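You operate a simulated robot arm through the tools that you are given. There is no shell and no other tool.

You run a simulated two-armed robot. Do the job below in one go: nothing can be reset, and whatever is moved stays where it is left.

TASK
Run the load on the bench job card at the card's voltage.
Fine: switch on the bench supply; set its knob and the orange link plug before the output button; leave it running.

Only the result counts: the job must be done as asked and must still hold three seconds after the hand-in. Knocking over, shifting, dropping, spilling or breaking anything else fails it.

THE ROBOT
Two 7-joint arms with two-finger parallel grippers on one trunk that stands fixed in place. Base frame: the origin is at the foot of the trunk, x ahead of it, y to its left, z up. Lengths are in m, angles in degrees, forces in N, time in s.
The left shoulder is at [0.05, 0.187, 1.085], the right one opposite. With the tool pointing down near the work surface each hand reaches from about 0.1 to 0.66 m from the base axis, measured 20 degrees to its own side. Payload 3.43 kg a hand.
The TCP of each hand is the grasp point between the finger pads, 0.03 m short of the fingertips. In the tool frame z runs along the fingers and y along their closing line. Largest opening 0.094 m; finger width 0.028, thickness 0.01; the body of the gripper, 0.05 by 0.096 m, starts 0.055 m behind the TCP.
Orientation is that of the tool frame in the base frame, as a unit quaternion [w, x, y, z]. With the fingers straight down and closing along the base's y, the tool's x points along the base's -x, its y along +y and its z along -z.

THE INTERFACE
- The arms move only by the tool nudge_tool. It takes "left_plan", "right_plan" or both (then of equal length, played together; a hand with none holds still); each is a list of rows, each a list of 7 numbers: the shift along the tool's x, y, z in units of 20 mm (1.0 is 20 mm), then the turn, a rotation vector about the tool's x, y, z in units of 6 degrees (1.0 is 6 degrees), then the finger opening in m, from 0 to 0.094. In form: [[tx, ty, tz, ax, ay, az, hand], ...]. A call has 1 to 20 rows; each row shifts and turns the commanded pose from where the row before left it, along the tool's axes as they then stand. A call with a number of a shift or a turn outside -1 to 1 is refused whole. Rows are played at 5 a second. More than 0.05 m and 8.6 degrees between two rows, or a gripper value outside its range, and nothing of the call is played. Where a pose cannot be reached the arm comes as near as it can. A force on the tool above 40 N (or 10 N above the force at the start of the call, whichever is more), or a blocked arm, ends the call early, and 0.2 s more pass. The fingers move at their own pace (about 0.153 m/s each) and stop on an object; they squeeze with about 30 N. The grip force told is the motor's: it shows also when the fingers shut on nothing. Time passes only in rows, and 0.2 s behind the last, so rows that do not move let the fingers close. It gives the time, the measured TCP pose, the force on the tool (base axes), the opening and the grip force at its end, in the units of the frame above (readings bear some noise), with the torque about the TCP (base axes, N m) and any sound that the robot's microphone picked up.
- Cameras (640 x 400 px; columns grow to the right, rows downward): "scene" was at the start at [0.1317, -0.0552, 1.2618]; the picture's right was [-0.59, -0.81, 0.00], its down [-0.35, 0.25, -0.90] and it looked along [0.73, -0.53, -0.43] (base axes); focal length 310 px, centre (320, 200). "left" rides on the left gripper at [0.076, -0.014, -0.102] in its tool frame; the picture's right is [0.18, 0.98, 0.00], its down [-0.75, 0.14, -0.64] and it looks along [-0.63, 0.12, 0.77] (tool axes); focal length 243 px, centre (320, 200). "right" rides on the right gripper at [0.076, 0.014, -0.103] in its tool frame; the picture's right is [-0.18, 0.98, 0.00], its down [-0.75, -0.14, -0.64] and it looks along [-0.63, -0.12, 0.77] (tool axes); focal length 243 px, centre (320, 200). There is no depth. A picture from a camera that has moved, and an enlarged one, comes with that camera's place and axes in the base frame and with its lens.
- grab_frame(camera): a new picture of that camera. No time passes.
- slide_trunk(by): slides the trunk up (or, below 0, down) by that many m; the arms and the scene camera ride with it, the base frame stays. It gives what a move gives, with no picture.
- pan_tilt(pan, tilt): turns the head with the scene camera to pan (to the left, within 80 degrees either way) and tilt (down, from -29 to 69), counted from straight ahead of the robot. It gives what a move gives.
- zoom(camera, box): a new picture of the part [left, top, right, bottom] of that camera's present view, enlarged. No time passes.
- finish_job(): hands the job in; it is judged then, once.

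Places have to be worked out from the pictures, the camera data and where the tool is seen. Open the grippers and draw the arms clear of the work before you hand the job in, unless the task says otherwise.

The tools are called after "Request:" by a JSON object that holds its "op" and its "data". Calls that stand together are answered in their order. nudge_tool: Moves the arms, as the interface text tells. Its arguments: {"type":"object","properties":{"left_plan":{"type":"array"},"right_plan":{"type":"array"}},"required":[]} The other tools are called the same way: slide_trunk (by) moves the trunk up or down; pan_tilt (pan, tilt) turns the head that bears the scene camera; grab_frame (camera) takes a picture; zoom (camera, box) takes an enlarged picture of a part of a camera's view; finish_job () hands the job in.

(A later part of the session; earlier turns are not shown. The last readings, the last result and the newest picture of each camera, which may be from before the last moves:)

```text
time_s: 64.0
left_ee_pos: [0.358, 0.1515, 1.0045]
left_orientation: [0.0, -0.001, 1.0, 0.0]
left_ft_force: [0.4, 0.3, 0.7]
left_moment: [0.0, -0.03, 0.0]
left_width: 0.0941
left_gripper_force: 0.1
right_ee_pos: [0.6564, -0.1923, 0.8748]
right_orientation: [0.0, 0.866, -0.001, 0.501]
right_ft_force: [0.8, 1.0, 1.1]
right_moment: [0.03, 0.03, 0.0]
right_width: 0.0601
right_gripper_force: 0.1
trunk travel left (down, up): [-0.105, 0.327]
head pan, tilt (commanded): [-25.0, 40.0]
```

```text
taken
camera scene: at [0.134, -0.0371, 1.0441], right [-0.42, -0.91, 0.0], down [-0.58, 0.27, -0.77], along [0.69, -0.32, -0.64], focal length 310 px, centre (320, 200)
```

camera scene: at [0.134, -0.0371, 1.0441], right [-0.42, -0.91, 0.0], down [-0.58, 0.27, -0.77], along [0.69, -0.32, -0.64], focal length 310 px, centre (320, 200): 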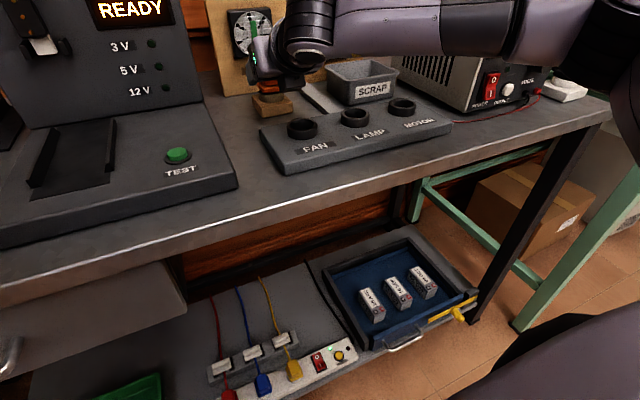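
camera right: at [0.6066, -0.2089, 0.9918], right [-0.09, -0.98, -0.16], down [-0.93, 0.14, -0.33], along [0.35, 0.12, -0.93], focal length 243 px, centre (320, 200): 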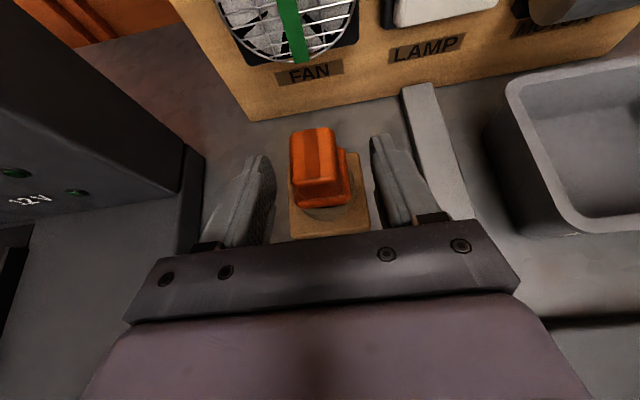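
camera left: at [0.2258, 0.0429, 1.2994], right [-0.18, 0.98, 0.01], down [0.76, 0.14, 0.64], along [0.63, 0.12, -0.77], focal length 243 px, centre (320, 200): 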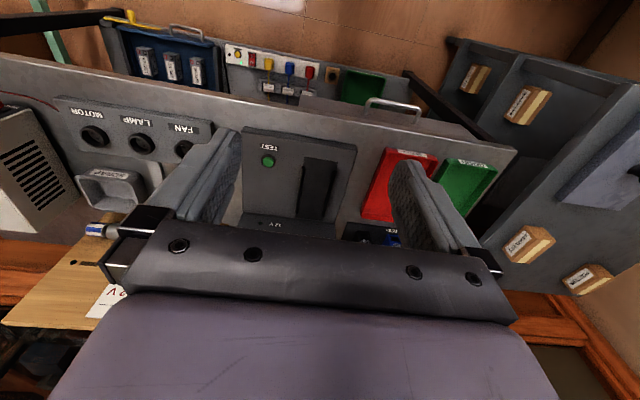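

The handle is centred between the fingers within about 1 mm. I close the gripper on it.

Request:
{"op": "nudge_tool", "data": {"right_plan": [[0, 0, 0, 0, 0, 0, 0.04], [0, 0, 0, 0, 0, 0, 0.02], [0, 0, 0, 0, 0, 0, 0.0], [0, 0, 0, 0, 0, 0, 0.0]]}}

Request:
{"op": "grab_frame", "data": {"camera": "right"}}

```text
time_s: 65.0
left_ee_pos: [0.3583, 0.1503, 1.0051]
left_orientation: [0.0, -0.001, 1.0, 0.0]
left_ft_force: [-0.4, 0.3, -0.1]
left_moment: [-0.01, -0.02, -0.02]
left_width: 0.0939
left_gripper_force: 0.1
right_ee_pos: [0.6563, -0.1924, 0.8757]
right_orientation: [-0.001, 0.865, 0.0, 0.501]
right_ft_force: [-0.6, 2.0, 1.1]
right_moment: [0.01, -0.01, 0.02]
right_width: 0.0366
right_gripper_force: 30.5
trunk travel left (down, up): [-0.105, 0.327]
head pan, tilt (commanded): [-25.0, 40.0]
```

```text
taken
camera right: at [0.6066, -0.2086, 0.9919], right [-0.09, -0.98, -0.16], down [-0.93, 0.14, -0.33], along [0.35, 0.12, -0.93], focal length 243 px, centre (320, 200)
```

right: 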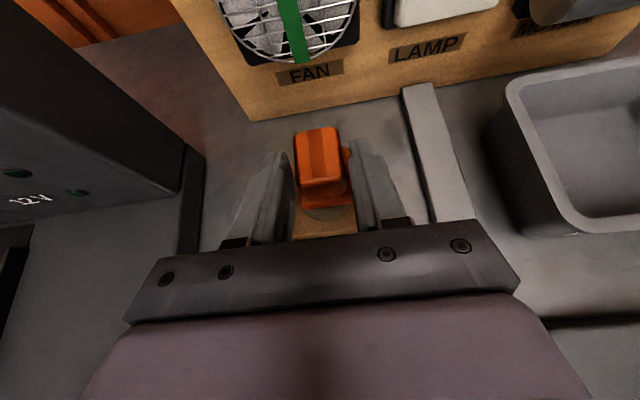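

Width 0.0366 suggests the finger corners caught the wider flange rather than the handle. I open, raise 7 mm with the trunk, and close again on the handle.

Request:
{"op": "nudge_tool", "data": {"right_plan": [[0, 0, 0, 0, 0, 0, 0.05], [0, 0, 0, 0, 0, 0, 0.06], [0, 0, 0, 0, 0, 0, 0.06]]}}

Request:
{"op": "slide_trunk", "data": {"by": 0.007}}

Request:
{"op": "grab_frame", "data": {"camera": "right"}}

```text
time_s: 65.8
left_ee_pos: [0.3583, 0.1527, 1.0057]
left_orientation: [0.0, 0.0, 1.0, 0.0]
left_ft_force: [0.3, 0.8, 0.0]
left_moment: [-0.03, 0.02, 0.0]
left_width: 0.0938
left_gripper_force: 0.1
right_ee_pos: [0.6565, -0.1927, 0.875]
right_orientation: [-0.001, 0.866, -0.001, 0.501]
right_ft_force: [-0.3, 0.2, -0.3]
right_moment: [-0.02, 0.0, 0.01]
right_width: 0.0601
right_gripper_force: 0.1
trunk travel left (down, up): [-0.105, 0.327]
head pan, tilt (commanded): [-25.0, 40.0]
```

```text
time_s: 66.3
left_ee_pos: [0.3583, 0.1524, 1.0117]
left_orientation: [0.0, -0.001, 1.0, 0.001]
left_ft_force: [-1.2, -0.3, 0.1]
left_moment: [0.0, 0.0, -0.01]
left_width: 0.0942
left_gripper_force: 0.0
right_ee_pos: [0.6561, -0.1936, 0.8814]
right_orientation: [-0.001, 0.866, 0.0, 0.5]
right_ft_force: [0.8, 0.3, 0.1]
right_moment: [0.01, -0.02, 0.0]
right_width: 0.0599
right_gripper_force: 0.1
trunk travel left (down, up): [-0.112, 0.32]
head pan, tilt (commanded): [-25.0, 40.0]
```

```text
taken
camera right: at [0.6068, -0.2089, 0.9986], right [-0.09, -0.98, -0.16], down [-0.93, 0.14, -0.33], along [0.35, 0.12, -0.93], focal length 243 px, centre (320, 200)
```

right: 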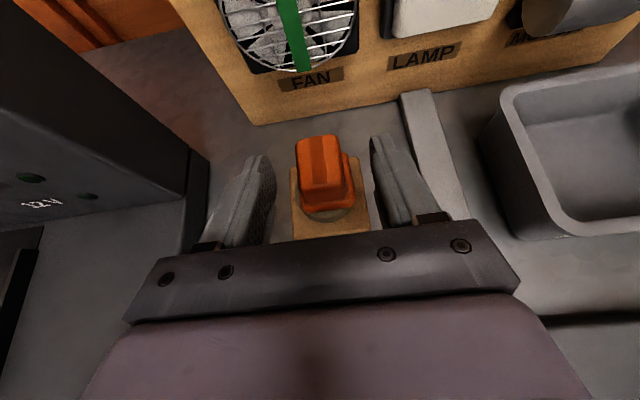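

Now at z ≈ 0.8815. I zoom to check the plug between the fingers before closing.

Request:
{"op": "zoom", "data": {"camera": "right", "box": [240, 110, 400, 250]}}

Request:
{"op": "nudge_tool", "data": {"right_plan": [[0, 0, 0, 0, 0, 0, 0.04], [0, 0, 0, 0, 0, 0, 0.02], [0, 0, 0, 0, 0, 0, 0.0], [0, 0, 0, 0, 0, 0, 0.0]]}}

Request:
{"op": "zoom", "data": {"camera": "right", "box": [240, 110, 400, 250]}}

Request:
{"op": "zoom", "data": {"camera": "scene", "box": [210, 0, 390, 150]}}

```text
2.86 times, centred on (320, 180) of right
camera zoom: at [0.6068, -0.2089, 0.9986], right [-0.09, -0.98, -0.16], down [-0.93, 0.14, -0.33], along [0.35, 0.12, -0.93], focal length 693 px, centre (320, 257)
```

zoom: 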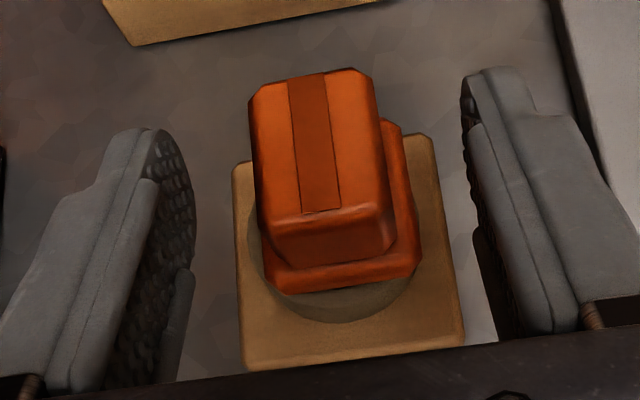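

```text
time_s: 67.3
left_ee_pos: [0.3583, 0.151, 1.0109]
left_orientation: [0.0, -0.001, 1.0, 0.0]
left_ft_force: [-0.1, -0.3, -0.4]
left_moment: [0.02, 0.0, -0.01]
left_width: 0.094
left_gripper_force: 0.1
right_ee_pos: [0.6566, -0.192, 0.8814]
right_orientation: [0.0, 0.866, 0.0, 0.501]
right_ft_force: [-0.1, 0.7, 0.9]
right_moment: [0.03, -0.01, 0.0]
right_width: 0.0271
right_gripper_force: 30.2
trunk travel left (down, up): [-0.112, 0.32]
head pan, tilt (commanded): [-25.0, 40.0]
```

```text
2.86 times, centred on (320, 180) of right
camera zoom: at [0.6067, -0.2087, 0.9988], right [-0.09, -0.98, -0.16], down [-0.93, 0.14, -0.33], along [0.35, 0.12, -0.93], focal length 693 px, centre (320, 257)
```

zoom: 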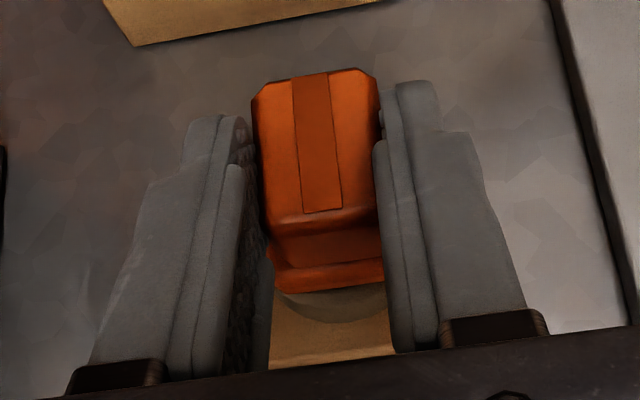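

```text
2.67 times, centred on (300, 75) of scene
camera zoom: at [0.1341, -0.0371, 1.0511], right [-0.42, -0.91, 0.0], down [-0.58, 0.27, -0.77], along [0.69, -0.32, -0.64], focal length 828 px, centre (373, 533)
```

zoom: 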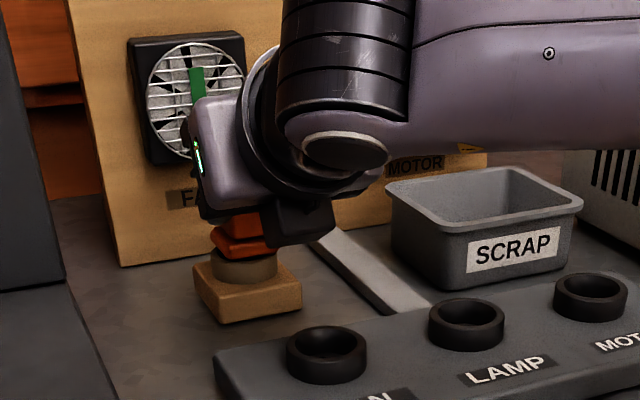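

Width is now 0.0271 with 30 N: a solid grip on the handle. I lift by sliding the trunk up 0.02 first and check.

Request:
{"op": "slide_trunk", "data": {"by": 0.02}}

Request:
{"op": "zoom", "data": {"camera": "right", "box": [240, 110, 400, 250]}}

Request:
{"op": "zoom", "data": {"camera": "scene", "box": [210, 0, 390, 150]}}

```text
time_s: 68.0
left_ee_pos: [0.3594, 0.1508, 1.0308]
left_orientation: [0.0, 0.0, 1.0, -0.001]
left_ft_force: [-0.9, -1.1, -0.3]
left_moment: [0.02, -0.01, -0.02]
left_width: 0.0941
left_gripper_force: 0.0
right_ee_pos: [0.6574, -0.1933, 0.9007]
right_orientation: [0.0, 0.866, -0.001, 0.501]
right_ft_force: [0.0, -0.7, -0.7]
right_moment: [-0.04, 0.01, 0.01]
right_width: 0.027
right_gripper_force: 30.5
trunk travel left (down, up): [-0.132, 0.3]
head pan, tilt (commanded): [-25.0, 40.0]
```

```text
2.86 times, centred on (320, 180) of right
camera zoom: at [0.6069, -0.2091, 1.0185], right [-0.09, -0.98, -0.16], down [-0.93, 0.14, -0.33], along [0.35, 0.12, -0.93], focal length 693 px, centre (320, 257)
```

zoom: 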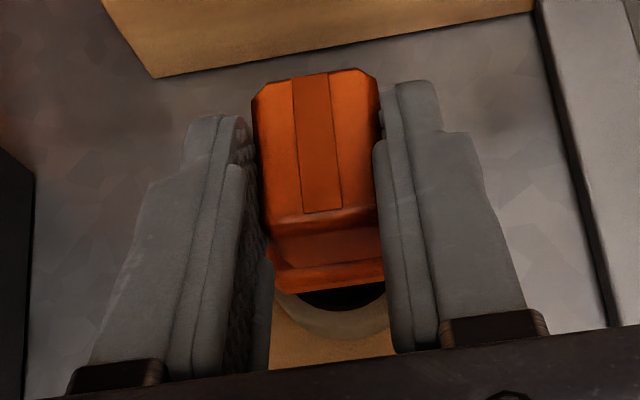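

```text
2.67 times, centred on (300, 75) of scene
camera zoom: at [0.1343, -0.0372, 1.0711], right [-0.42, -0.91, 0.0], down [-0.58, 0.27, -0.77], along [0.69, -0.32, -0.64], focal length 828 px, centre (373, 533)
```

zoom: 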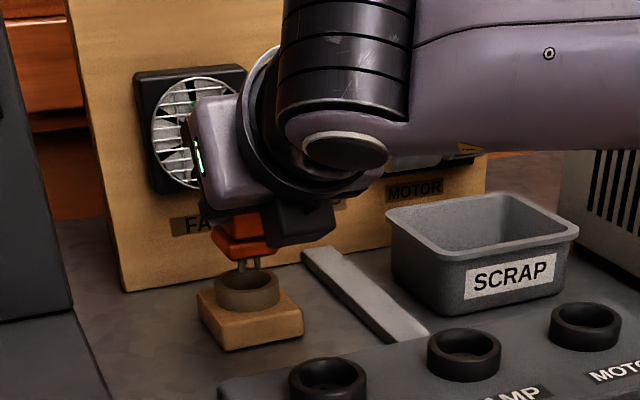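

The plug comes out cleanly with pins visible below. I lift another 0.05 and look at the pin layout.

Request:
{"op": "slide_trunk", "data": {"by": 0.05}}

Request:
{"op": "zoom", "data": {"camera": "scene", "box": [220, 60, 340, 160]}}

Request:
{"op": "zoom", "data": {"camera": "left", "box": [0, 0, 320, 250]}}

Request:
{"op": "zoom", "data": {"camera": "right", "box": [240, 110, 400, 250]}}

```text
time_s: 68.9
left_ee_pos: [0.3577, 0.1509, 1.0816]
left_orientation: [0.001, -0.001, 1.0, 0.001]
left_ft_force: [0.4, -0.2, -0.1]
left_moment: [0.02, 0.01, -0.06]
left_width: 0.0939
left_gripper_force: 0.0
right_ee_pos: [0.6566, -0.1937, 0.9511]
right_orientation: [-0.001, 0.866, -0.001, 0.5]
right_ft_force: [0.1, 0.2, -0.4]
right_moment: [0.01, 0.04, 0.01]
right_width: 0.027
right_gripper_force: 30.1
trunk travel left (down, up): [-0.182, 0.25]
head pan, tilt (commanded): [-25.0, 40.0]
```

```text
4.00 times, centred on (280, 110) of scene
camera zoom: at [0.1343, -0.0371, 1.121], right [-0.42, -0.91, 0.0], down [-0.58, 0.27, -0.77], along [0.69, -0.32, -0.64], focal length 1242 px, centre (480, 560)
```

zoom: 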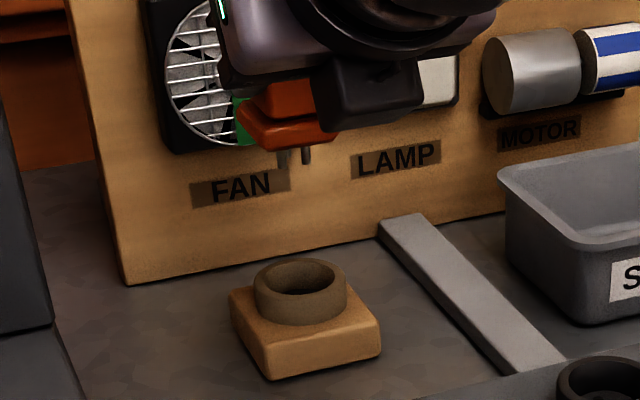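

```text
1.60 times, centred on (160, 125) of left
camera zoom: at [0.2816, 0.1374, 1.1844], right [-0.19, 0.98, 0.0], down [0.75, 0.14, 0.64], along [0.63, 0.12, -0.77], focal length 388 px, centre (576, 320)
```

zoom: 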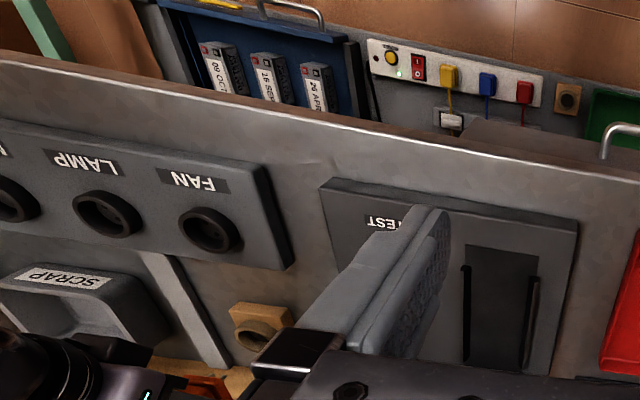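

```text
2.86 times, centred on (320, 180) of right
camera zoom: at [0.607, -0.209, 1.0685], right [-0.09, -0.98, -0.16], down [-0.93, 0.14, -0.33], along [0.35, 0.12, -0.93], focal length 693 px, centre (320, 257)
```

zoom: 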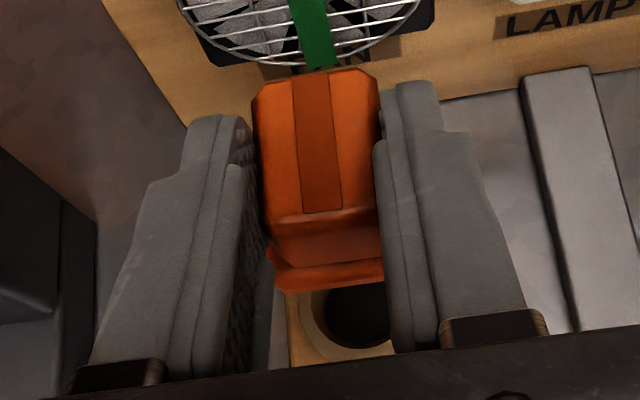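

The holder ring is just a plain hole and the plug has several pins underneath. I back the hand off and pitch it so the pin face turns to the scene camera, to see the pin layout versus the socket's three holes.

Request:
{"op": "nudge_tool", "data": {"right_plan": [[-0.054, 0.023, -0.931, 0, 0, 0, 0.0], [-0.054, 0.023, -0.931, 0, 0, 0, 0.0], [-0.054, 0.023, -0.931, 0, 0, 0, 0.0], [-0.054, 0.023, -0.931, 0, 0, 0, 0.0], [-0.054, 0.023, -0.931, 0, 0, 0, 0.0], [-0.054, 0.023, -0.931, 0, 0, 0, 0.0], [-0.054, 0.023, -0.931, 0, 0, 0, 0.0], [-0.054, 0.023, -0.931, 0, 0, 0, 0.0], [-0.054, 0.023, -0.931, 0, 0, 0, 0.0], [-0.054, 0.023, -0.931, 0, 0, 0, 0.0], [-0.054, 0.023, -0.931, 0, 0, 0, 0.0], [-0.054, 0.023, -0.931, 0, 0, 0, 0.0], [-0.054, 0.023, -0.931, 0, 0, 0, 0.0]]}}

Request:
{"op": "nudge_tool", "data": {"right_plan": [[0, 0, 0, 0, -1, 0, 0.0], [0, 0, 0, 0, -1, 0, 0.0], [0, 0, 0, 0, -1, 0, 0.0], [0, 0, 0, 0, -1, 0, 0.0], [0, 0, 0, 0, -1, 0, 0.0], [0, 0, 0, 0, -1, 0, 0.0], [0, 0, 0, 0, -1, 0, 0.0], [0, 0, 0, 0, -1, 0, 0.0]]}}

Request:
{"op": "pan_tilt", "data": {"pan": -25, "tilt": 15}}

Request:
{"op": "grab_frame", "data": {"camera": "scene"}}

```text
time_s: 71.7
left_ee_pos: [0.3584, 0.1514, 1.0819]
left_orientation: [0.0, -0.001, 1.0, 0.0]
left_ft_force: [-0.6, -0.3, -0.3]
left_moment: [0.01, -0.01, 0.0]
left_width: 0.094
left_gripper_force: 0.1
right_ee_pos: [0.4393, -0.2004, 1.06]
right_orientation: [-0.001, 0.866, -0.001, 0.5]
right_ft_force: [-0.2, 0.0, -0.5]
right_moment: [-0.03, 0.0, 0.02]
right_width: 0.0269
right_gripper_force: 30.0
trunk travel left (down, up): [-0.182, 0.25]
head pan, tilt (commanded): [-25.0, 40.0]
```

```text
time_s: 73.5
left_ee_pos: [0.3583, 0.1504, 1.0813]
left_orientation: [0.001, -0.001, 1.0, 0.0]
left_ft_force: [-0.2, -0.7, -1.2]
left_moment: [0.03, 0.03, 0.0]
left_width: 0.0937
left_gripper_force: 0.0
right_ee_pos: [0.4396, -0.1986, 1.0608]
right_orientation: [0.0, 0.995, 0.0, 0.103]
right_ft_force: [0.7, -0.1, -0.2]
right_moment: [-0.01, 0.03, -0.01]
right_width: 0.0272
right_gripper_force: 29.4
trunk travel left (down, up): [-0.182, 0.25]
head pan, tilt (commanded): [-25.0, 40.0]
```

```text
time_s: 74.4
left_ee_pos: [0.3581, 0.1514, 1.0817]
left_orientation: [0.0, -0.001, 1.0, -0.001]
left_ft_force: [0.8, 0.1, 1.1]
left_moment: [0.02, 0.0, 0.03]
left_width: 0.094
left_gripper_force: 0.0
right_ee_pos: [0.4395, -0.1995, 1.0585]
right_orientation: [-0.001, 0.994, 0.001, 0.105]
right_ft_force: [-0.2, -0.6, 0.3]
right_moment: [-0.02, -0.03, 0.0]
right_width: 0.0271
right_gripper_force: 30.2
trunk travel left (down, up): [-0.182, 0.25]
head pan, tilt (commanded): [-25.0, 15.0]
```

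```text
taken
camera scene: at [0.1418, -0.0407, 1.1605], right [-0.42, -0.91, 0.0], down [-0.24, 0.11, -0.97], along [0.88, -0.41, -0.26], focal length 310 px, centre (320, 200)
```

scene: 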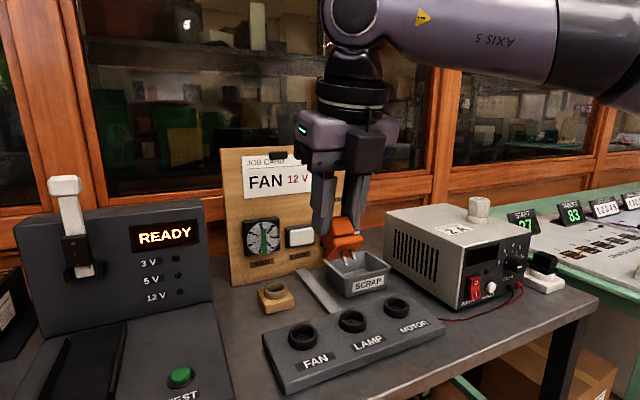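

I zoom on the plug's pin face.

Request:
{"op": "zoom", "data": {"camera": "scene", "box": [310, 215, 380, 275]}}

Request:
{"op": "zoom", "data": {"camera": "scene", "box": [260, 300, 360, 380]}}

Request:
{"op": "zoom", "data": {"camera": "right", "box": [240, 100, 400, 250]}}

```text
6.67 times, centred on (345, 245) of scene
camera zoom: at [0.1418, -0.0407, 1.1605], right [-0.42, -0.91, 0.0], down [-0.24, 0.11, -0.97], along [0.88, -0.41, -0.26], focal length 2070 px, centre (153, -100)
```

zoom: 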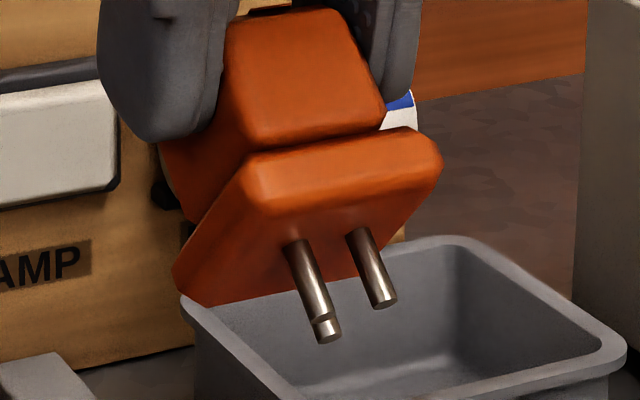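

```text
5.00 times, centred on (310, 340) of scene
camera zoom: at [0.1418, -0.0407, 1.1605], right [-0.42, -0.91, 0.0], down [-0.24, 0.11, -0.97], along [0.88, -0.41, -0.26], focal length 1552 px, centre (370, -500)
```

zoom: 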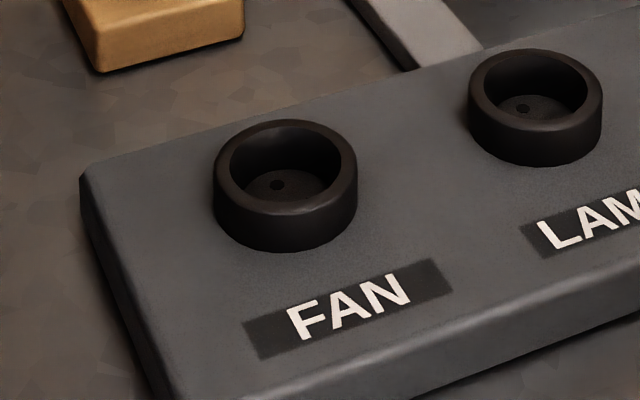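

```text
2.67 times, centred on (320, 175) of right
camera zoom: at [0.4939, -0.2154, 1.1766], right [-0.18, -0.98, -0.04], down [-0.87, 0.14, 0.47], along [-0.46, 0.12, -0.88], focal length 647 px, centre (320, 267)
```

zoom: 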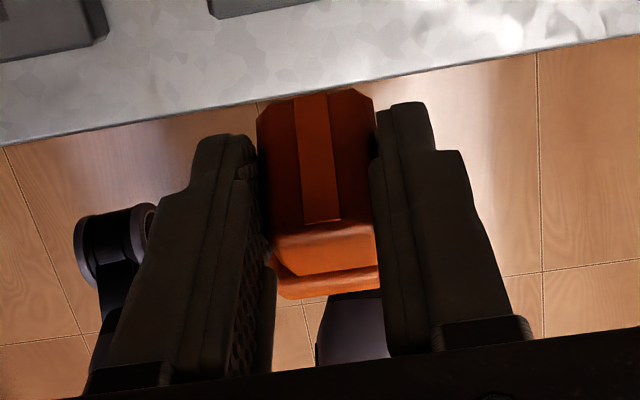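

The plug has three pins: two on the robot side and one on the far side – matching the FAN socket's hole pattern in the parked orientation. I tilt back to 60° and hover above the FAN socket at about (0.4995, −0.190, 0.925).

Request:
{"op": "nudge_tool", "data": {"right_plan": [[0, 0, 0, 0, 1, 0, 0.0], [0, 0, 0, 0, 1, 0, 0.0], [0, 0, 0, 0, 1, 0, 0.0], [0, 0, 0, 0, 1, 0, 0.0], [0, 0, 0, 0, 1, 0, 0.0], [0, 0, 0, 0, 1, 0, 0.0], [0, 0, 0, 0, 1, 0, 0.0], [0, 0, 0, 0, 1, 0, 0.0], [-0.713, -0.079, 0.99, 0, 0, 0, 0.0], [-0.713, -0.079, 0.99, 0, 0, 0, 0.0], [-0.713, -0.079, 0.99, 0, 0, 0, 0.0], [-0.713, -0.079, 0.99, 0, 0, 0, 0.0], [-0.713, -0.079, 0.99, 0, 0, 0, 0.0], [-0.713, -0.079, 0.99, 0, 0, 0, 0.0]]}}

Request:
{"op": "pan_tilt", "data": {"pan": -25, "tilt": 35}}

Request:
{"op": "grab_frame", "data": {"camera": "scene"}}

Request:
{"op": "grab_frame", "data": {"camera": "right"}}

```text
time_s: 77.4
left_ee_pos: [0.3575, 0.1514, 1.0809]
left_orientation: [0.0, -0.001, 1.0, 0.0]
left_ft_force: [-0.9, 0.0, 1.0]
left_moment: [-0.02, 0.0, -0.01]
left_width: 0.0938
left_gripper_force: 0.0
right_ee_pos: [0.5019, -0.1916, 0.9269]
right_orientation: [-0.001, 0.865, 0.0, 0.501]
right_ft_force: [-1.0, 0.8, -0.3]
right_moment: [-0.03, 0.03, 0.0]
right_width: 0.0268
right_gripper_force: 30.3
trunk travel left (down, up): [-0.182, 0.25]
head pan, tilt (commanded): [-25.0, 15.0]
```

```text
time_s: 78.2
left_ee_pos: [0.3583, 0.1509, 1.082]
left_orientation: [0.0, -0.001, 1.0, -0.001]
left_ft_force: [0.0, 1.3, -1.1]
left_moment: [-0.02, 0.01, 0.01]
left_width: 0.094
left_gripper_force: 0.0
right_ee_pos: [0.5012, -0.1914, 0.9274]
right_orientation: [-0.001, 0.866, 0.0, 0.5]
right_ft_force: [-0.2, -1.0, -1.4]
right_moment: [0.0, -0.01, -0.02]
right_width: 0.0272
right_gripper_force: 29.8
trunk travel left (down, up): [-0.182, 0.25]
head pan, tilt (commanded): [-25.0, 35.0]
```

```text
taken
camera scene: at [0.137, -0.0384, 1.1287], right [-0.42, -0.91, 0.0], down [-0.52, 0.24, -0.82], along [0.74, -0.35, -0.57], focal length 310 px, centre (320, 200)
```

scene: 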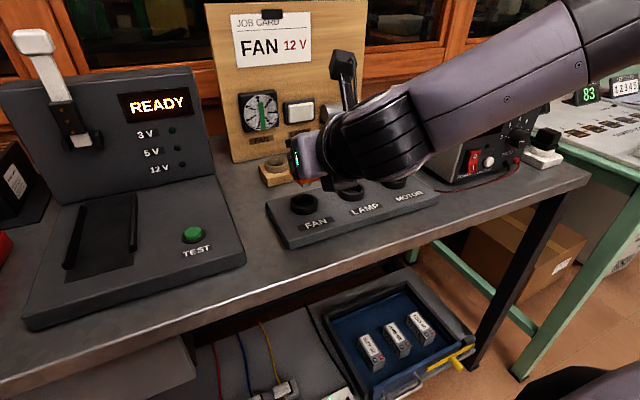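

```text
taken
camera right: at [0.4516, -0.207, 1.0444], right [-0.09, -0.98, -0.16], down [-0.93, 0.14, -0.33], along [0.35, 0.12, -0.93], focal length 243 px, centre (320, 200)
```

right: 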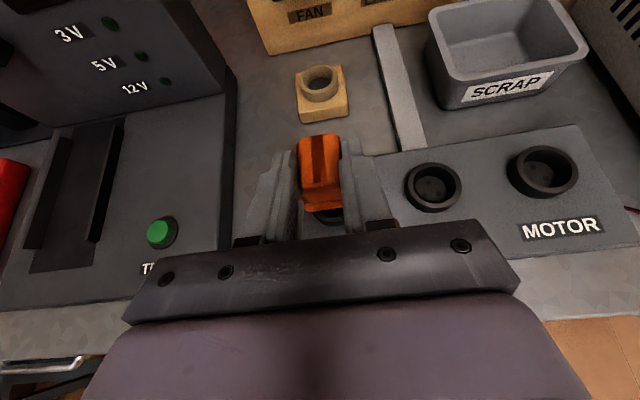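

I zoom the hand camera (LAMP/MOTOR rings visible for extrapolation, and FAN ring partly visible under the plug) and the scene view.

Request:
{"op": "zoom", "data": {"camera": "right", "box": [260, 110, 600, 250]}}

Request:
{"op": "zoom", "data": {"camera": "right", "box": [270, 120, 370, 230]}}

Request:
{"op": "zoom", "data": {"camera": "scene", "box": [270, 150, 370, 240]}}

```text
1.88 times, centred on (430, 180) of right
camera zoom: at [0.4516, -0.207, 1.0444], right [-0.09, -0.98, -0.16], down [-0.93, 0.14, -0.33], along [0.35, 0.12, -0.93], focal length 457 px, centre (113, 238)
```

zoom: 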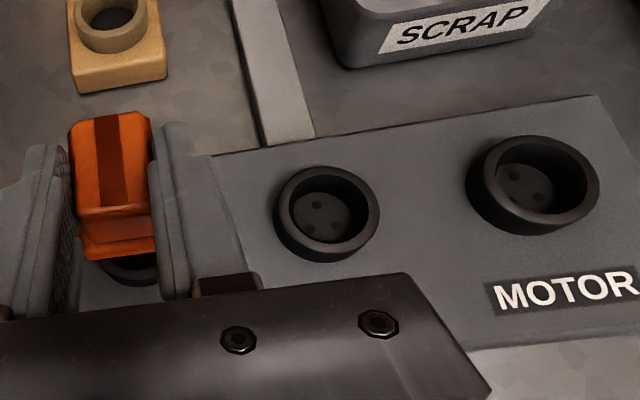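

```text
3.64 times, centred on (320, 175) of right
camera zoom: at [0.4516, -0.207, 1.0444], right [-0.09, -0.98, -0.16], down [-0.93, 0.14, -0.33], along [0.35, 0.12, -0.93], focal length 882 px, centre (320, 291)
```

zoom: 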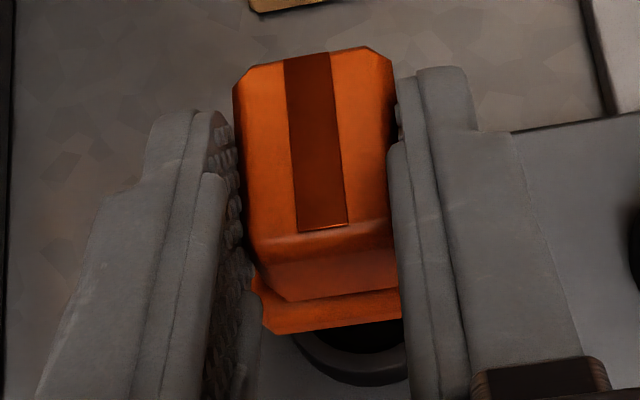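

```text
4.44 times, centred on (320, 195) of scene
camera zoom: at [0.137, -0.0384, 1.1287], right [-0.42, -0.91, 0.0], down [-0.52, 0.24, -0.82], along [0.74, -0.35, -0.57], focal length 1380 px, centre (320, 222)
```

zoom: 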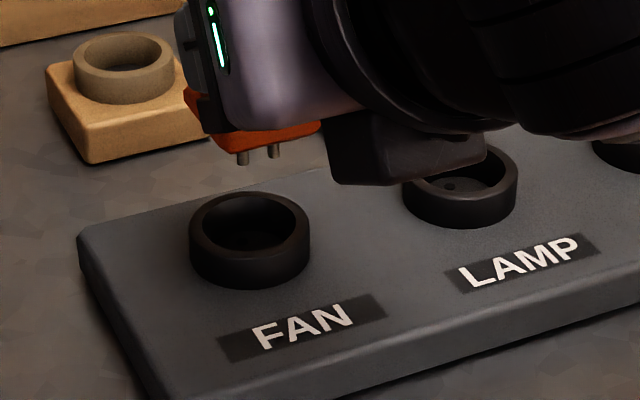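

Combining views, the FAN socket centre is ≈ (0.530, −0.1915) with ring top ≈ 0.832; the plug centre is ≈ TCP + (0.023, −0.001), pin tips ≈ 0.058 below TCP. I shift +6 mm in x and lower 31 mm so the pins are just above the ring.

Request:
{"op": "nudge_tool", "data": {"right_plan": [[-0.6, -0.025, 0.52, 0, 0, 0, 0.0], [-0.6, -0.025, 0.52, 0, 0, 0, 0.0], [0, 0, 0, 0, 0, 0, 0.0]]}}

Request:
{"op": "zoom", "data": {"camera": "scene", "box": [280, 165, 350, 225]}}

Request:
{"op": "zoom", "data": {"camera": "right", "box": [270, 120, 370, 230]}}

Request:
{"op": "grab_frame", "data": {"camera": "left"}}

```text
time_s: 79.0
left_ee_pos: [0.3589, 0.1518, 1.0826]
left_orientation: [0.0, -0.002, 1.0, 0.0]
left_ft_force: [0.7, -0.3, 0.2]
left_moment: [-0.01, 0.0, -0.01]
left_width: 0.0939
left_gripper_force: 0.1
right_ee_pos: [0.5063, -0.1896, 0.8942]
right_orientation: [-0.001, 0.866, -0.001, 0.501]
right_ft_force: [-1.1, -0.8, -1.0]
right_moment: [-0.01, 0.03, -0.01]
right_width: 0.0268
right_gripper_force: 30.0
trunk travel left (down, up): [-0.182, 0.25]
head pan, tilt (commanded): [-25.0, 35.0]
```

```text
6.67 times, centred on (315, 195) of scene
camera zoom: at [0.137, -0.0384, 1.1286], right [-0.42, -0.91, 0.0], down [-0.52, 0.24, -0.82], along [0.74, -0.35, -0.57], focal length 2070 px, centre (353, 233)
```

zoom: 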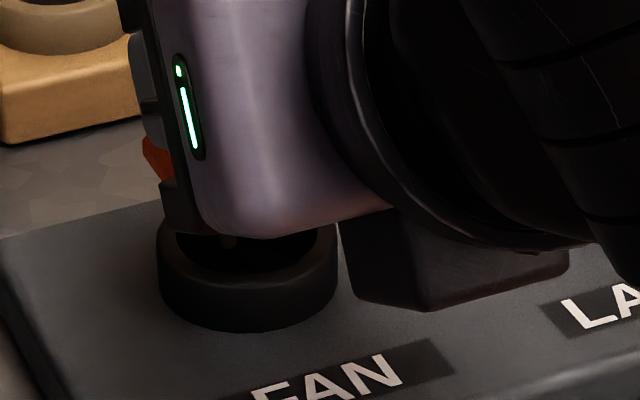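

```text
3.64 times, centred on (320, 175) of right
camera zoom: at [0.4568, -0.2055, 1.0125], right [-0.09, -0.98, -0.16], down [-0.93, 0.14, -0.33], along [0.35, 0.12, -0.93], focal length 882 px, centre (320, 291)
```

zoom: 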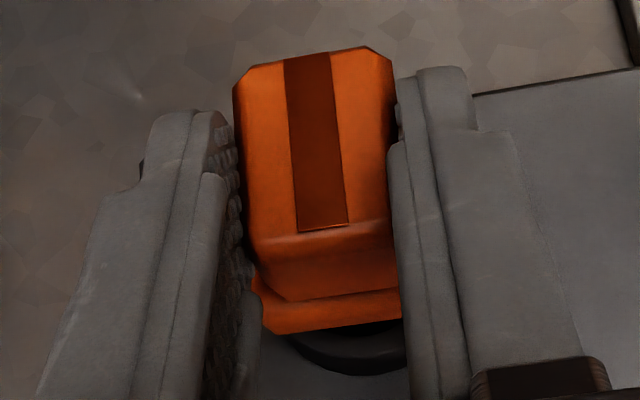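

```text
taken
camera left: at [0.2814, 0.1374, 1.1844], right [-0.19, 0.98, 0.0], down [0.75, 0.14, 0.64], along [0.63, 0.12, -0.77], focal length 243 px, centre (320, 200)
```

left: 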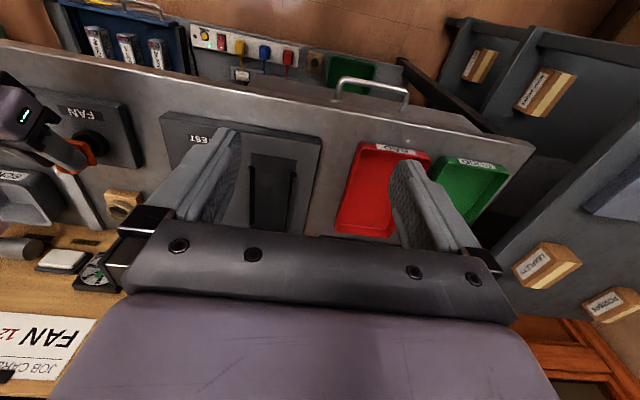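

The gripper hides the plug from the scene camera, but the left camera sees it from the side. I zoom there.

Request:
{"op": "zoom", "data": {"camera": "left", "box": [30, 90, 150, 190]}}

Request:
{"op": "zoom", "data": {"camera": "left", "box": [60, 110, 115, 165]}}

```text
4.00 times, centred on (90, 140) of left
camera zoom: at [0.2814, 0.1374, 1.1844], right [-0.19, 0.98, 0.0], down [0.75, 0.14, 0.64], along [0.63, 0.12, -0.77], focal length 970 px, centre (1240, 440)
```

zoom: 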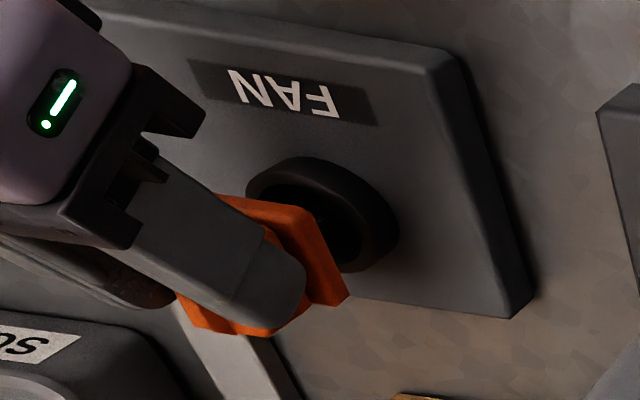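

```text
7.27 times, centred on (88, 138) of left
camera zoom: at [0.2814, 0.1374, 1.1844], right [-0.19, 0.98, 0.0], down [0.75, 0.14, 0.64], along [0.63, 0.12, -0.77], focal length 1764 px, centre (2011, 654)
```

zoom: 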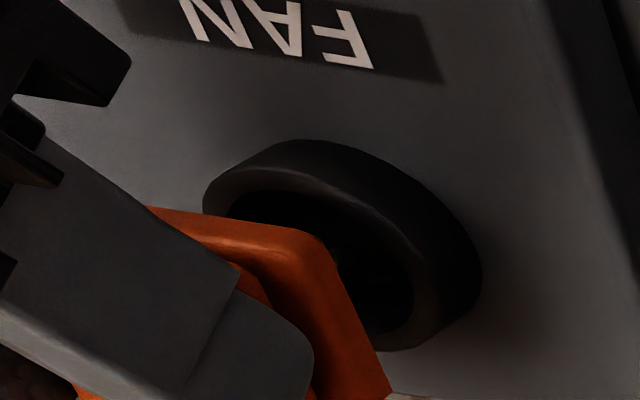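

I'll place the left hand's camera as a side viewer: yaw the left hand 90° so it looks toward −y, and move it to about (0.49, 0.02, 1.03), well clear of the right hand.

Request:
{"op": "nudge_tool", "data": {"left_plan": [[0, 0, 0, 0, 0, 1, 0.094], [0, 0, 0, 0, 0, 1, 0.094], [0, 0, 0, 0, 0, 1, 0.094], [0, 0, 0, 0, 0, 1, 0.094], [0, 0, 0, 0, 0, 1, 0.094], [0, 0, 0, 0, 0, 1, 0.094], [0, 0, 0, 0, 0, 1, 0.094], [0, 0, 0, 0, 0, 1, 0.094], [0, 0, 0, 0, 0, 1, 0.094], [0, 0, 0, 0, 0, 1, 0.094], [0, 0, 0, 0, 0, 1, 0.094], [0, 0, 0, 0, 0, 1, 0.094], [0, 0, 0, 0, 0, 1, 0.094], [0, 0, 0, 0, 0, 1, 0.094], [0, 0, 0, 0, 0, 1, 0.094]]}}

Request:
{"op": "nudge_tool", "data": {"left_plan": [[-0.6, 0.95, 0.35, 0, 0, 0, 0.094], [-0.6, 0.95, 0.35, 0, 0, 0, 0.094], [-0.6, 0.95, 0.35, 0, 0, 0, 0.094], [-0.6, 0.95, 0.35, 0, 0, 0, 0.094], [-0.6, 0.95, 0.35, 0, 0, 0, 0.094], [-0.6, 0.95, 0.35, 0, 0, 0, 0.094], [-0.6, 0.95, 0.35, 0, 0, 0, 0.094]]}}

Request:
{"op": "grab_frame", "data": {"camera": "left"}}

Request:
{"op": "grab_frame", "data": {"camera": "scene"}}

```text
time_s: 82.2
left_ee_pos: [0.281, 0.109, 1.0318]
left_orientation: [0.001, 0.707, 0.707, 0.0]
left_ft_force: [-0.3, -0.2, -0.3]
left_moment: [-0.01, -0.02, -0.01]
left_width: 0.0942
left_gripper_force: 0.0
left hand out of reach, approached as far as the arm can: row 11, 12, 13, 14, 15
right_ee_pos: [0.5059, -0.1888, 0.895]
right_orientation: [0.0, 0.865, -0.001, 0.501]
right_ft_force: [-0.3, -0.6, -0.5]
right_moment: [-0.01, 0.02, -0.03]
right_width: 0.0271
right_gripper_force: 30.5
trunk travel left (down, up): [-0.182, 0.25]
head pan, tilt (commanded): [-25.0, 35.0]
```

```text
time_s: 83.8
left_ee_pos: [0.3294, 0.0086, 0.959]
left_orientation: [0.0, 0.706, 0.708, 0.0]
left_ft_force: [0.5, 0.1, 0.4]
left_moment: [-0.02, -0.02, 0.01]
left_width: 0.0939
left_gripper_force: 0.1
left hand out of reach, approached as far as the arm can: row 1, 2, 3, 4, 5, 6, 7
right_ee_pos: [0.5065, -0.1892, 0.8951]
right_orientation: [-0.001, 0.866, 0.0, 0.5]
right_ft_force: [-0.4, -0.4, 0.2]
right_moment: [-0.01, -0.02, -0.01]
right_width: 0.0266
right_gripper_force: 30.2
trunk travel left (down, up): [-0.182, 0.25]
head pan, tilt (commanded): [-25.0, 35.0]
```

```text
taken
camera left: at [0.3139, 0.0849, 1.0619], right [0.98, 0.19, 0.0], down [0.14, -0.75, 0.64], along [0.12, -0.63, -0.77], focal length 243 px, centre (320, 200)
```

left: 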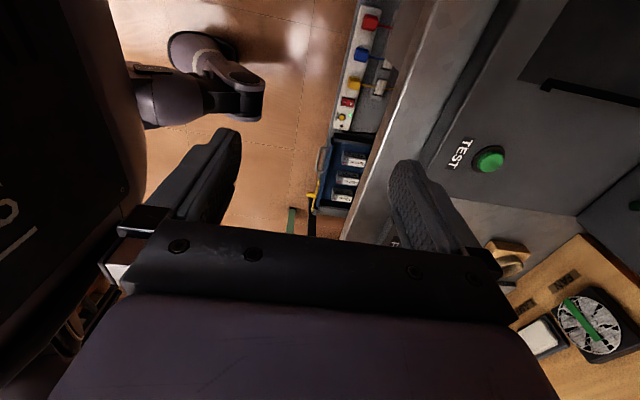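

```text
taken
camera scene: at [0.1369, -0.0384, 1.1286], right [-0.42, -0.91, 0.0], down [-0.52, 0.24, -0.82], along [0.74, -0.35, -0.57], focal length 310 px, centre (320, 200)
```

scene: 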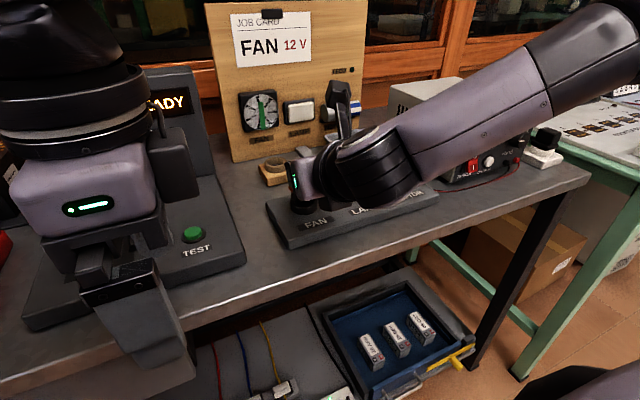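

The left hand can't take that view, so I return it: up, left and un-yaw. I'll rely on the hand camera and forces for the insertion.

Request:
{"op": "nudge_tool", "data": {"left_plan": [[0.8, 0, -0.9, 0, 0, 0, 0.094], [0.8, 0, -0.9, 0, 0, -1, 0.094], [0.8, 0, -0.9, 0, 0, -1, 0.094], [0.8, 0, -0.9, 0, 0, -1, 0.094], [0.8, 0, -0.9, 0, 0, -1, 0.094], [0.8, 0, -0.9, 0, 0, -1, 0.094], [0, 0, 0, 0, 0, -1, 0.094], [0, 0, 0, 0, 0, -1, 0.094], [0, 0, 0, 0, 0, -1, 0.094], [0, 0, 0, 0, 0, -1, 0.094], [0, 0, 0, 0, 0, -1, 0.094], [0, 0, 0, 0, 0, -1, 0.094], [0, 0, 0, 0, 0, -1, 0.094], [0, 0, 0, 0, 0, -1, 0.094], [0, 0, 0, 0, 0, -1, 0.094], [0, 0, 0, 0, 0, -1, 0.094]]}}

Request:
{"op": "grab_frame", "data": {"camera": "left"}}

```text
time_s: 87.2
left_ee_pos: [0.3095, 0.1025, 1.0669]
left_orientation: [0.0, -0.002, 1.0, 0.001]
left_ft_force: [0.2, -0.1, -0.4]
left_moment: [-0.02, -0.01, 0.0]
left_width: 0.0941
left_gripper_force: 0.1
left hand out of reach, approached as far as the arm can: row 1
right_ee_pos: [0.5069, -0.1892, 0.8943]
right_orientation: [0.0, 0.866, -0.001, 0.5]
right_ft_force: [0.1, -0.3, 0.9]
right_moment: [0.01, 0.01, 0.01]
right_width: 0.0267
right_gripper_force: 30.2
trunk travel left (down, up): [-0.182, 0.25]
head pan, tilt (commanded): [-25.0, 35.0]
```

```text
taken
camera left: at [0.2328, 0.0876, 1.17], right [-0.19, 0.98, 0.0], down [0.75, 0.14, 0.64], along [0.63, 0.12, -0.77], focal length 243 px, centre (320, 200)
```

left: 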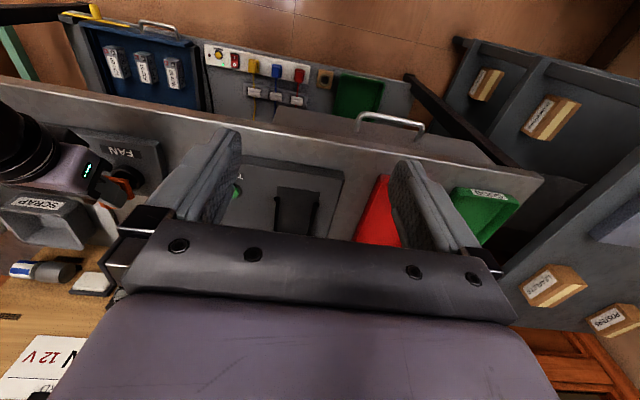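

Left hand is back. Its camera now has a diagonal view of the FAN socket and plug; I zoom to measure.

Request:
{"op": "zoom", "data": {"camera": "left", "box": [90, 140, 160, 210]}}

Request:
{"op": "zoom", "data": {"camera": "right", "box": [260, 110, 600, 250]}}

```text
5.71 times, centred on (125, 175) of left
camera zoom: at [0.2328, 0.0876, 1.17], right [-0.19, 0.98, 0.0], down [0.75, 0.14, 0.64], along [0.63, 0.12, -0.77], focal length 1386 px, centre (1434, 343)
```

zoom: 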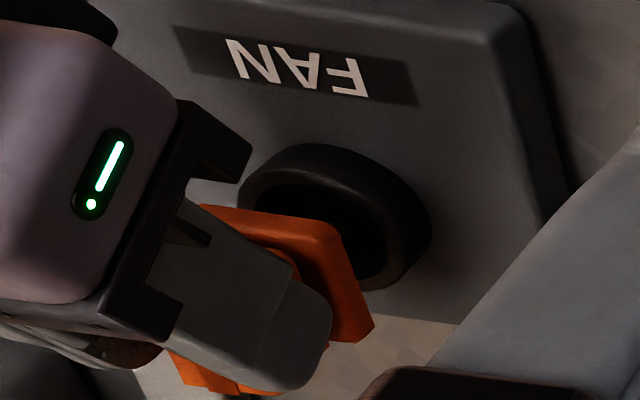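

```text
1.88 times, centred on (430, 180) of right
camera zoom: at [0.4567, -0.2054, 1.0125], right [-0.09, -0.98, -0.16], down [-0.93, 0.14, -0.33], along [0.35, 0.12, -0.93], focal length 457 px, centre (113, 238)
```

zoom: 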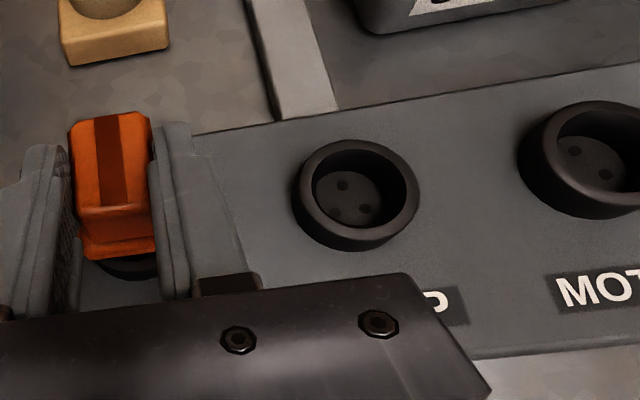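

LAMP is at ≈ (0.530, −0.2836), and the 93 mm pitch gives FAN ≈ (0.530, −0.190); the plug centre is now ≈ (0.530, −0.190). I lower 10 mm gently and watch the force.

Request:
{"op": "nudge_tool", "data": {"right_plan": [[-0.217, 0, 0.125, 0, 0, 0, 0.0], [-0.217, 0, 0.125, 0, 0, 0, 0.0], [0, 0, 0, 0, 0, 0, 0.0]]}}

Request:
{"op": "zoom", "data": {"camera": "left", "box": [90, 140, 160, 210]}}

Request:
{"op": "zoom", "data": {"camera": "right", "box": [270, 120, 370, 230]}}

```text
time_s: 88.0
left_ee_pos: [0.3092, 0.1021, 1.0664]
left_orientation: [0.0, -0.001, 1.0, 0.0]
left_ft_force: [0.0, -1.4, -0.4]
left_moment: [-0.01, -0.03, 0.02]
left_width: 0.0939
left_gripper_force: 0.0
right_ee_pos: [0.5056, -0.1882, 0.8846]
right_orientation: [-0.001, 0.865, -0.001, 0.501]
right_ft_force: [0.9, -0.5, -0.2]
right_moment: [0.01, 0.02, 0.0]
right_width: 0.0269
right_gripper_force: 29.8
trunk travel left (down, up): [-0.182, 0.25]
head pan, tilt (commanded): [-25.0, 35.0]
```

```text
5.71 times, centred on (125, 175) of left
camera zoom: at [0.2327, 0.0878, 1.1701], right [-0.19, 0.98, 0.0], down [0.75, 0.14, 0.64], along [0.63, 0.12, -0.77], focal length 1386 px, centre (1434, 343)
```

zoom: 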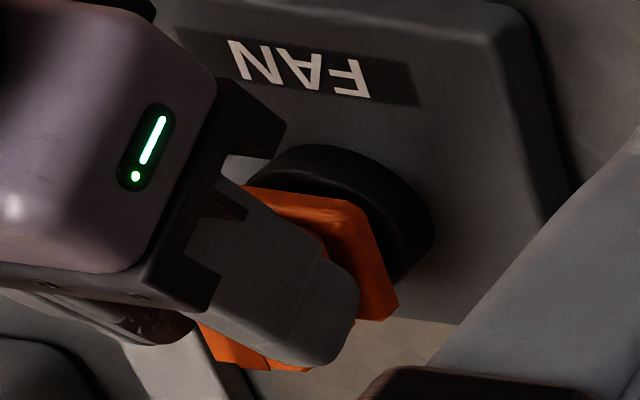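

```text
3.64 times, centred on (320, 175) of right
camera zoom: at [0.4568, -0.2049, 1.0019], right [-0.09, -0.98, -0.16], down [-0.93, 0.14, -0.33], along [0.35, 0.12, -0.93], focal length 882 px, centre (320, 291)
```

zoom: 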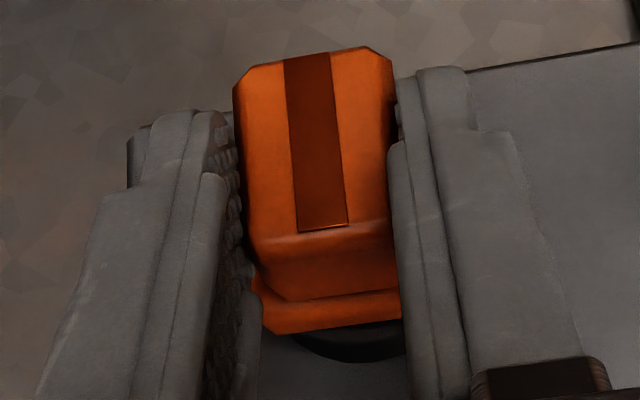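

No contact yet. To pin down the socket's place better I raise the hand 0.09 and take clean zooms of the FAN ring from the left and scene cameras.

Request:
{"op": "nudge_tool", "data": {"right_plan": [[0.866, 0, -0.5, 0, 0, 0, 0.0], [0.866, 0, -0.5, 0, 0, 0, 0.0], [0.866, 0, -0.5, 0, 0, 0, 0.0], [0.866, 0, -0.5, 0, 0, 0, 0.0], [0.433, 0, -0.25, 0, 0, 0, 0.0]]}}

Request:
{"op": "zoom", "data": {"camera": "left", "box": [90, 140, 160, 210]}}

Request:
{"op": "zoom", "data": {"camera": "scene", "box": [270, 170, 340, 230]}}

Request:
{"op": "zoom", "data": {"camera": "scene", "box": [270, 80, 360, 180]}}

```text
time_s: 89.2
left_ee_pos: [0.3099, 0.1016, 1.066]
left_orientation: [0.0, 0.0, 1.0, 0.001]
left_ft_force: [-0.4, 0.5, 0.0]
left_moment: [0.01, -0.01, -0.04]
left_width: 0.0943
left_gripper_force: 0.1
right_ee_pos: [0.5064, -0.1891, 0.9747]
right_orientation: [-0.001, 0.866, -0.001, 0.5]
right_ft_force: [0.5, -0.1, -0.8]
right_moment: [0.03, 0.0, -0.04]
right_width: 0.0268
right_gripper_force: 30.1
trunk travel left (down, up): [-0.182, 0.25]
head pan, tilt (commanded): [-25.0, 35.0]
```

```text
5.71 times, centred on (125, 175) of left
camera zoom: at [0.2327, 0.0878, 1.17], right [-0.19, 0.98, 0.0], down [0.75, 0.14, 0.64], along [0.63, 0.12, -0.77], focal length 1386 px, centre (1434, 343)
```

zoom: 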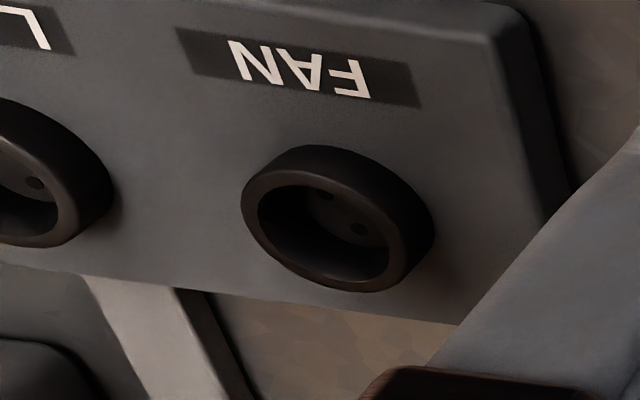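

```text
6.67 times, centred on (305, 200) of scene
camera zoom: at [0.1369, -0.0384, 1.1286], right [-0.42, -0.91, 0.0], down [-0.52, 0.24, -0.82], along [0.74, -0.35, -0.57], focal length 2070 px, centre (420, 200)
```

zoom: 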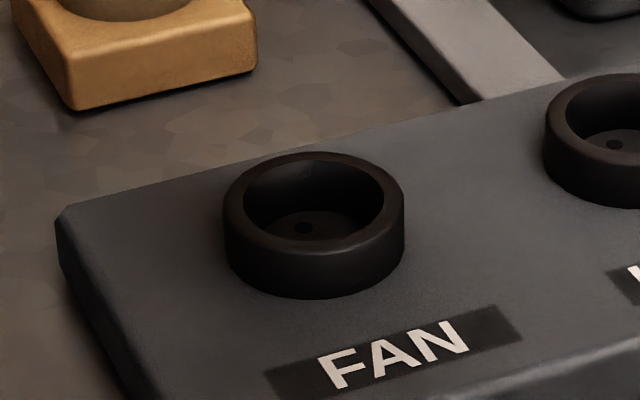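

```text
4.00 times, centred on (315, 130) of scene
camera zoom: at [0.1369, -0.0384, 1.1286], right [-0.42, -0.91, 0.0], down [-0.52, 0.24, -0.82], along [0.74, -0.35, -0.57], focal length 1242 px, centre (340, 480)
```

zoom: 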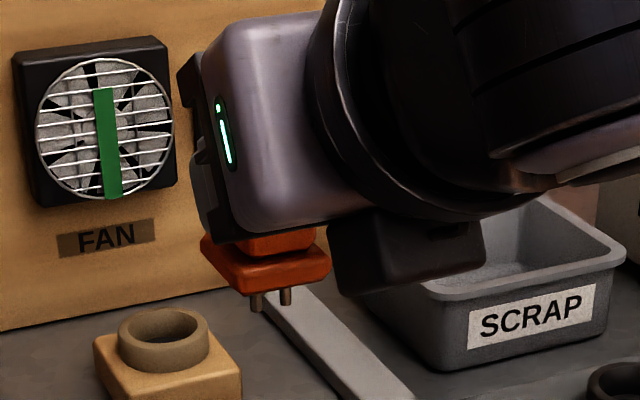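

The two views agree: FAN ring top centre = (0.5298, −0.1924, 0.8325). Now I measure the plug in the grip the same way with the left and scene cameras.

Request:
{"op": "zoom", "data": {"camera": "left", "box": [50, 170, 120, 240]}}

Request:
{"op": "zoom", "data": {"camera": "scene", "box": [310, 125, 360, 165]}}

Request:
{"op": "zoom", "data": {"camera": "right", "box": [270, 120, 370, 230]}}

```text
5.71 times, centred on (85, 205) of left
camera zoom: at [0.2327, 0.0878, 1.17], right [-0.19, 0.98, 0.0], down [0.75, 0.14, 0.64], along [0.63, 0.12, -0.77], focal length 1386 px, centre (1663, 171)
```

zoom: 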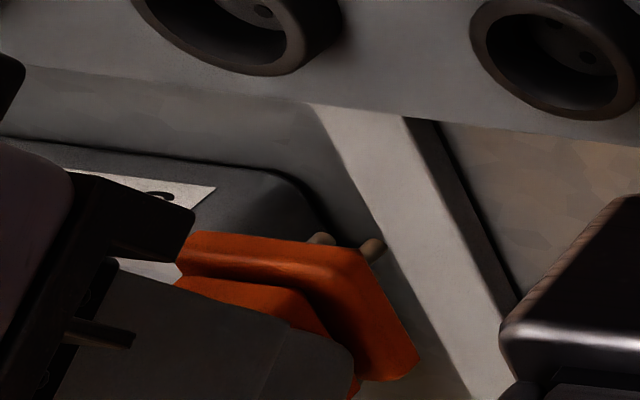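

```text
10.00 times, centred on (335, 145) of scene
camera zoom: at [0.1369, -0.0384, 1.1286], right [-0.42, -0.91, 0.0], down [-0.52, 0.24, -0.82], along [0.74, -0.35, -0.57], focal length 3105 px, centre (170, 750)
```

zoom: 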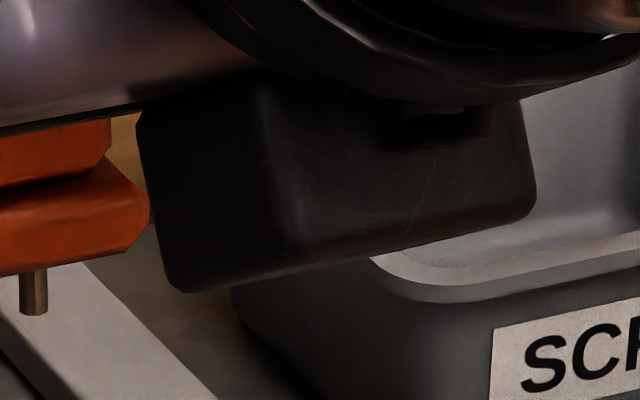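

```text
3.64 times, centred on (320, 175) of right
camera zoom: at [0.4567, -0.2051, 1.0926], right [-0.09, -0.98, -0.16], down [-0.93, 0.14, -0.33], along [0.35, 0.12, -0.93], focal length 882 px, centre (320, 291)
```

zoom: 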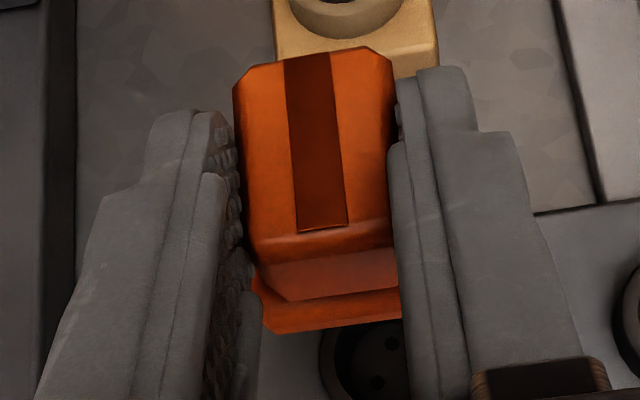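

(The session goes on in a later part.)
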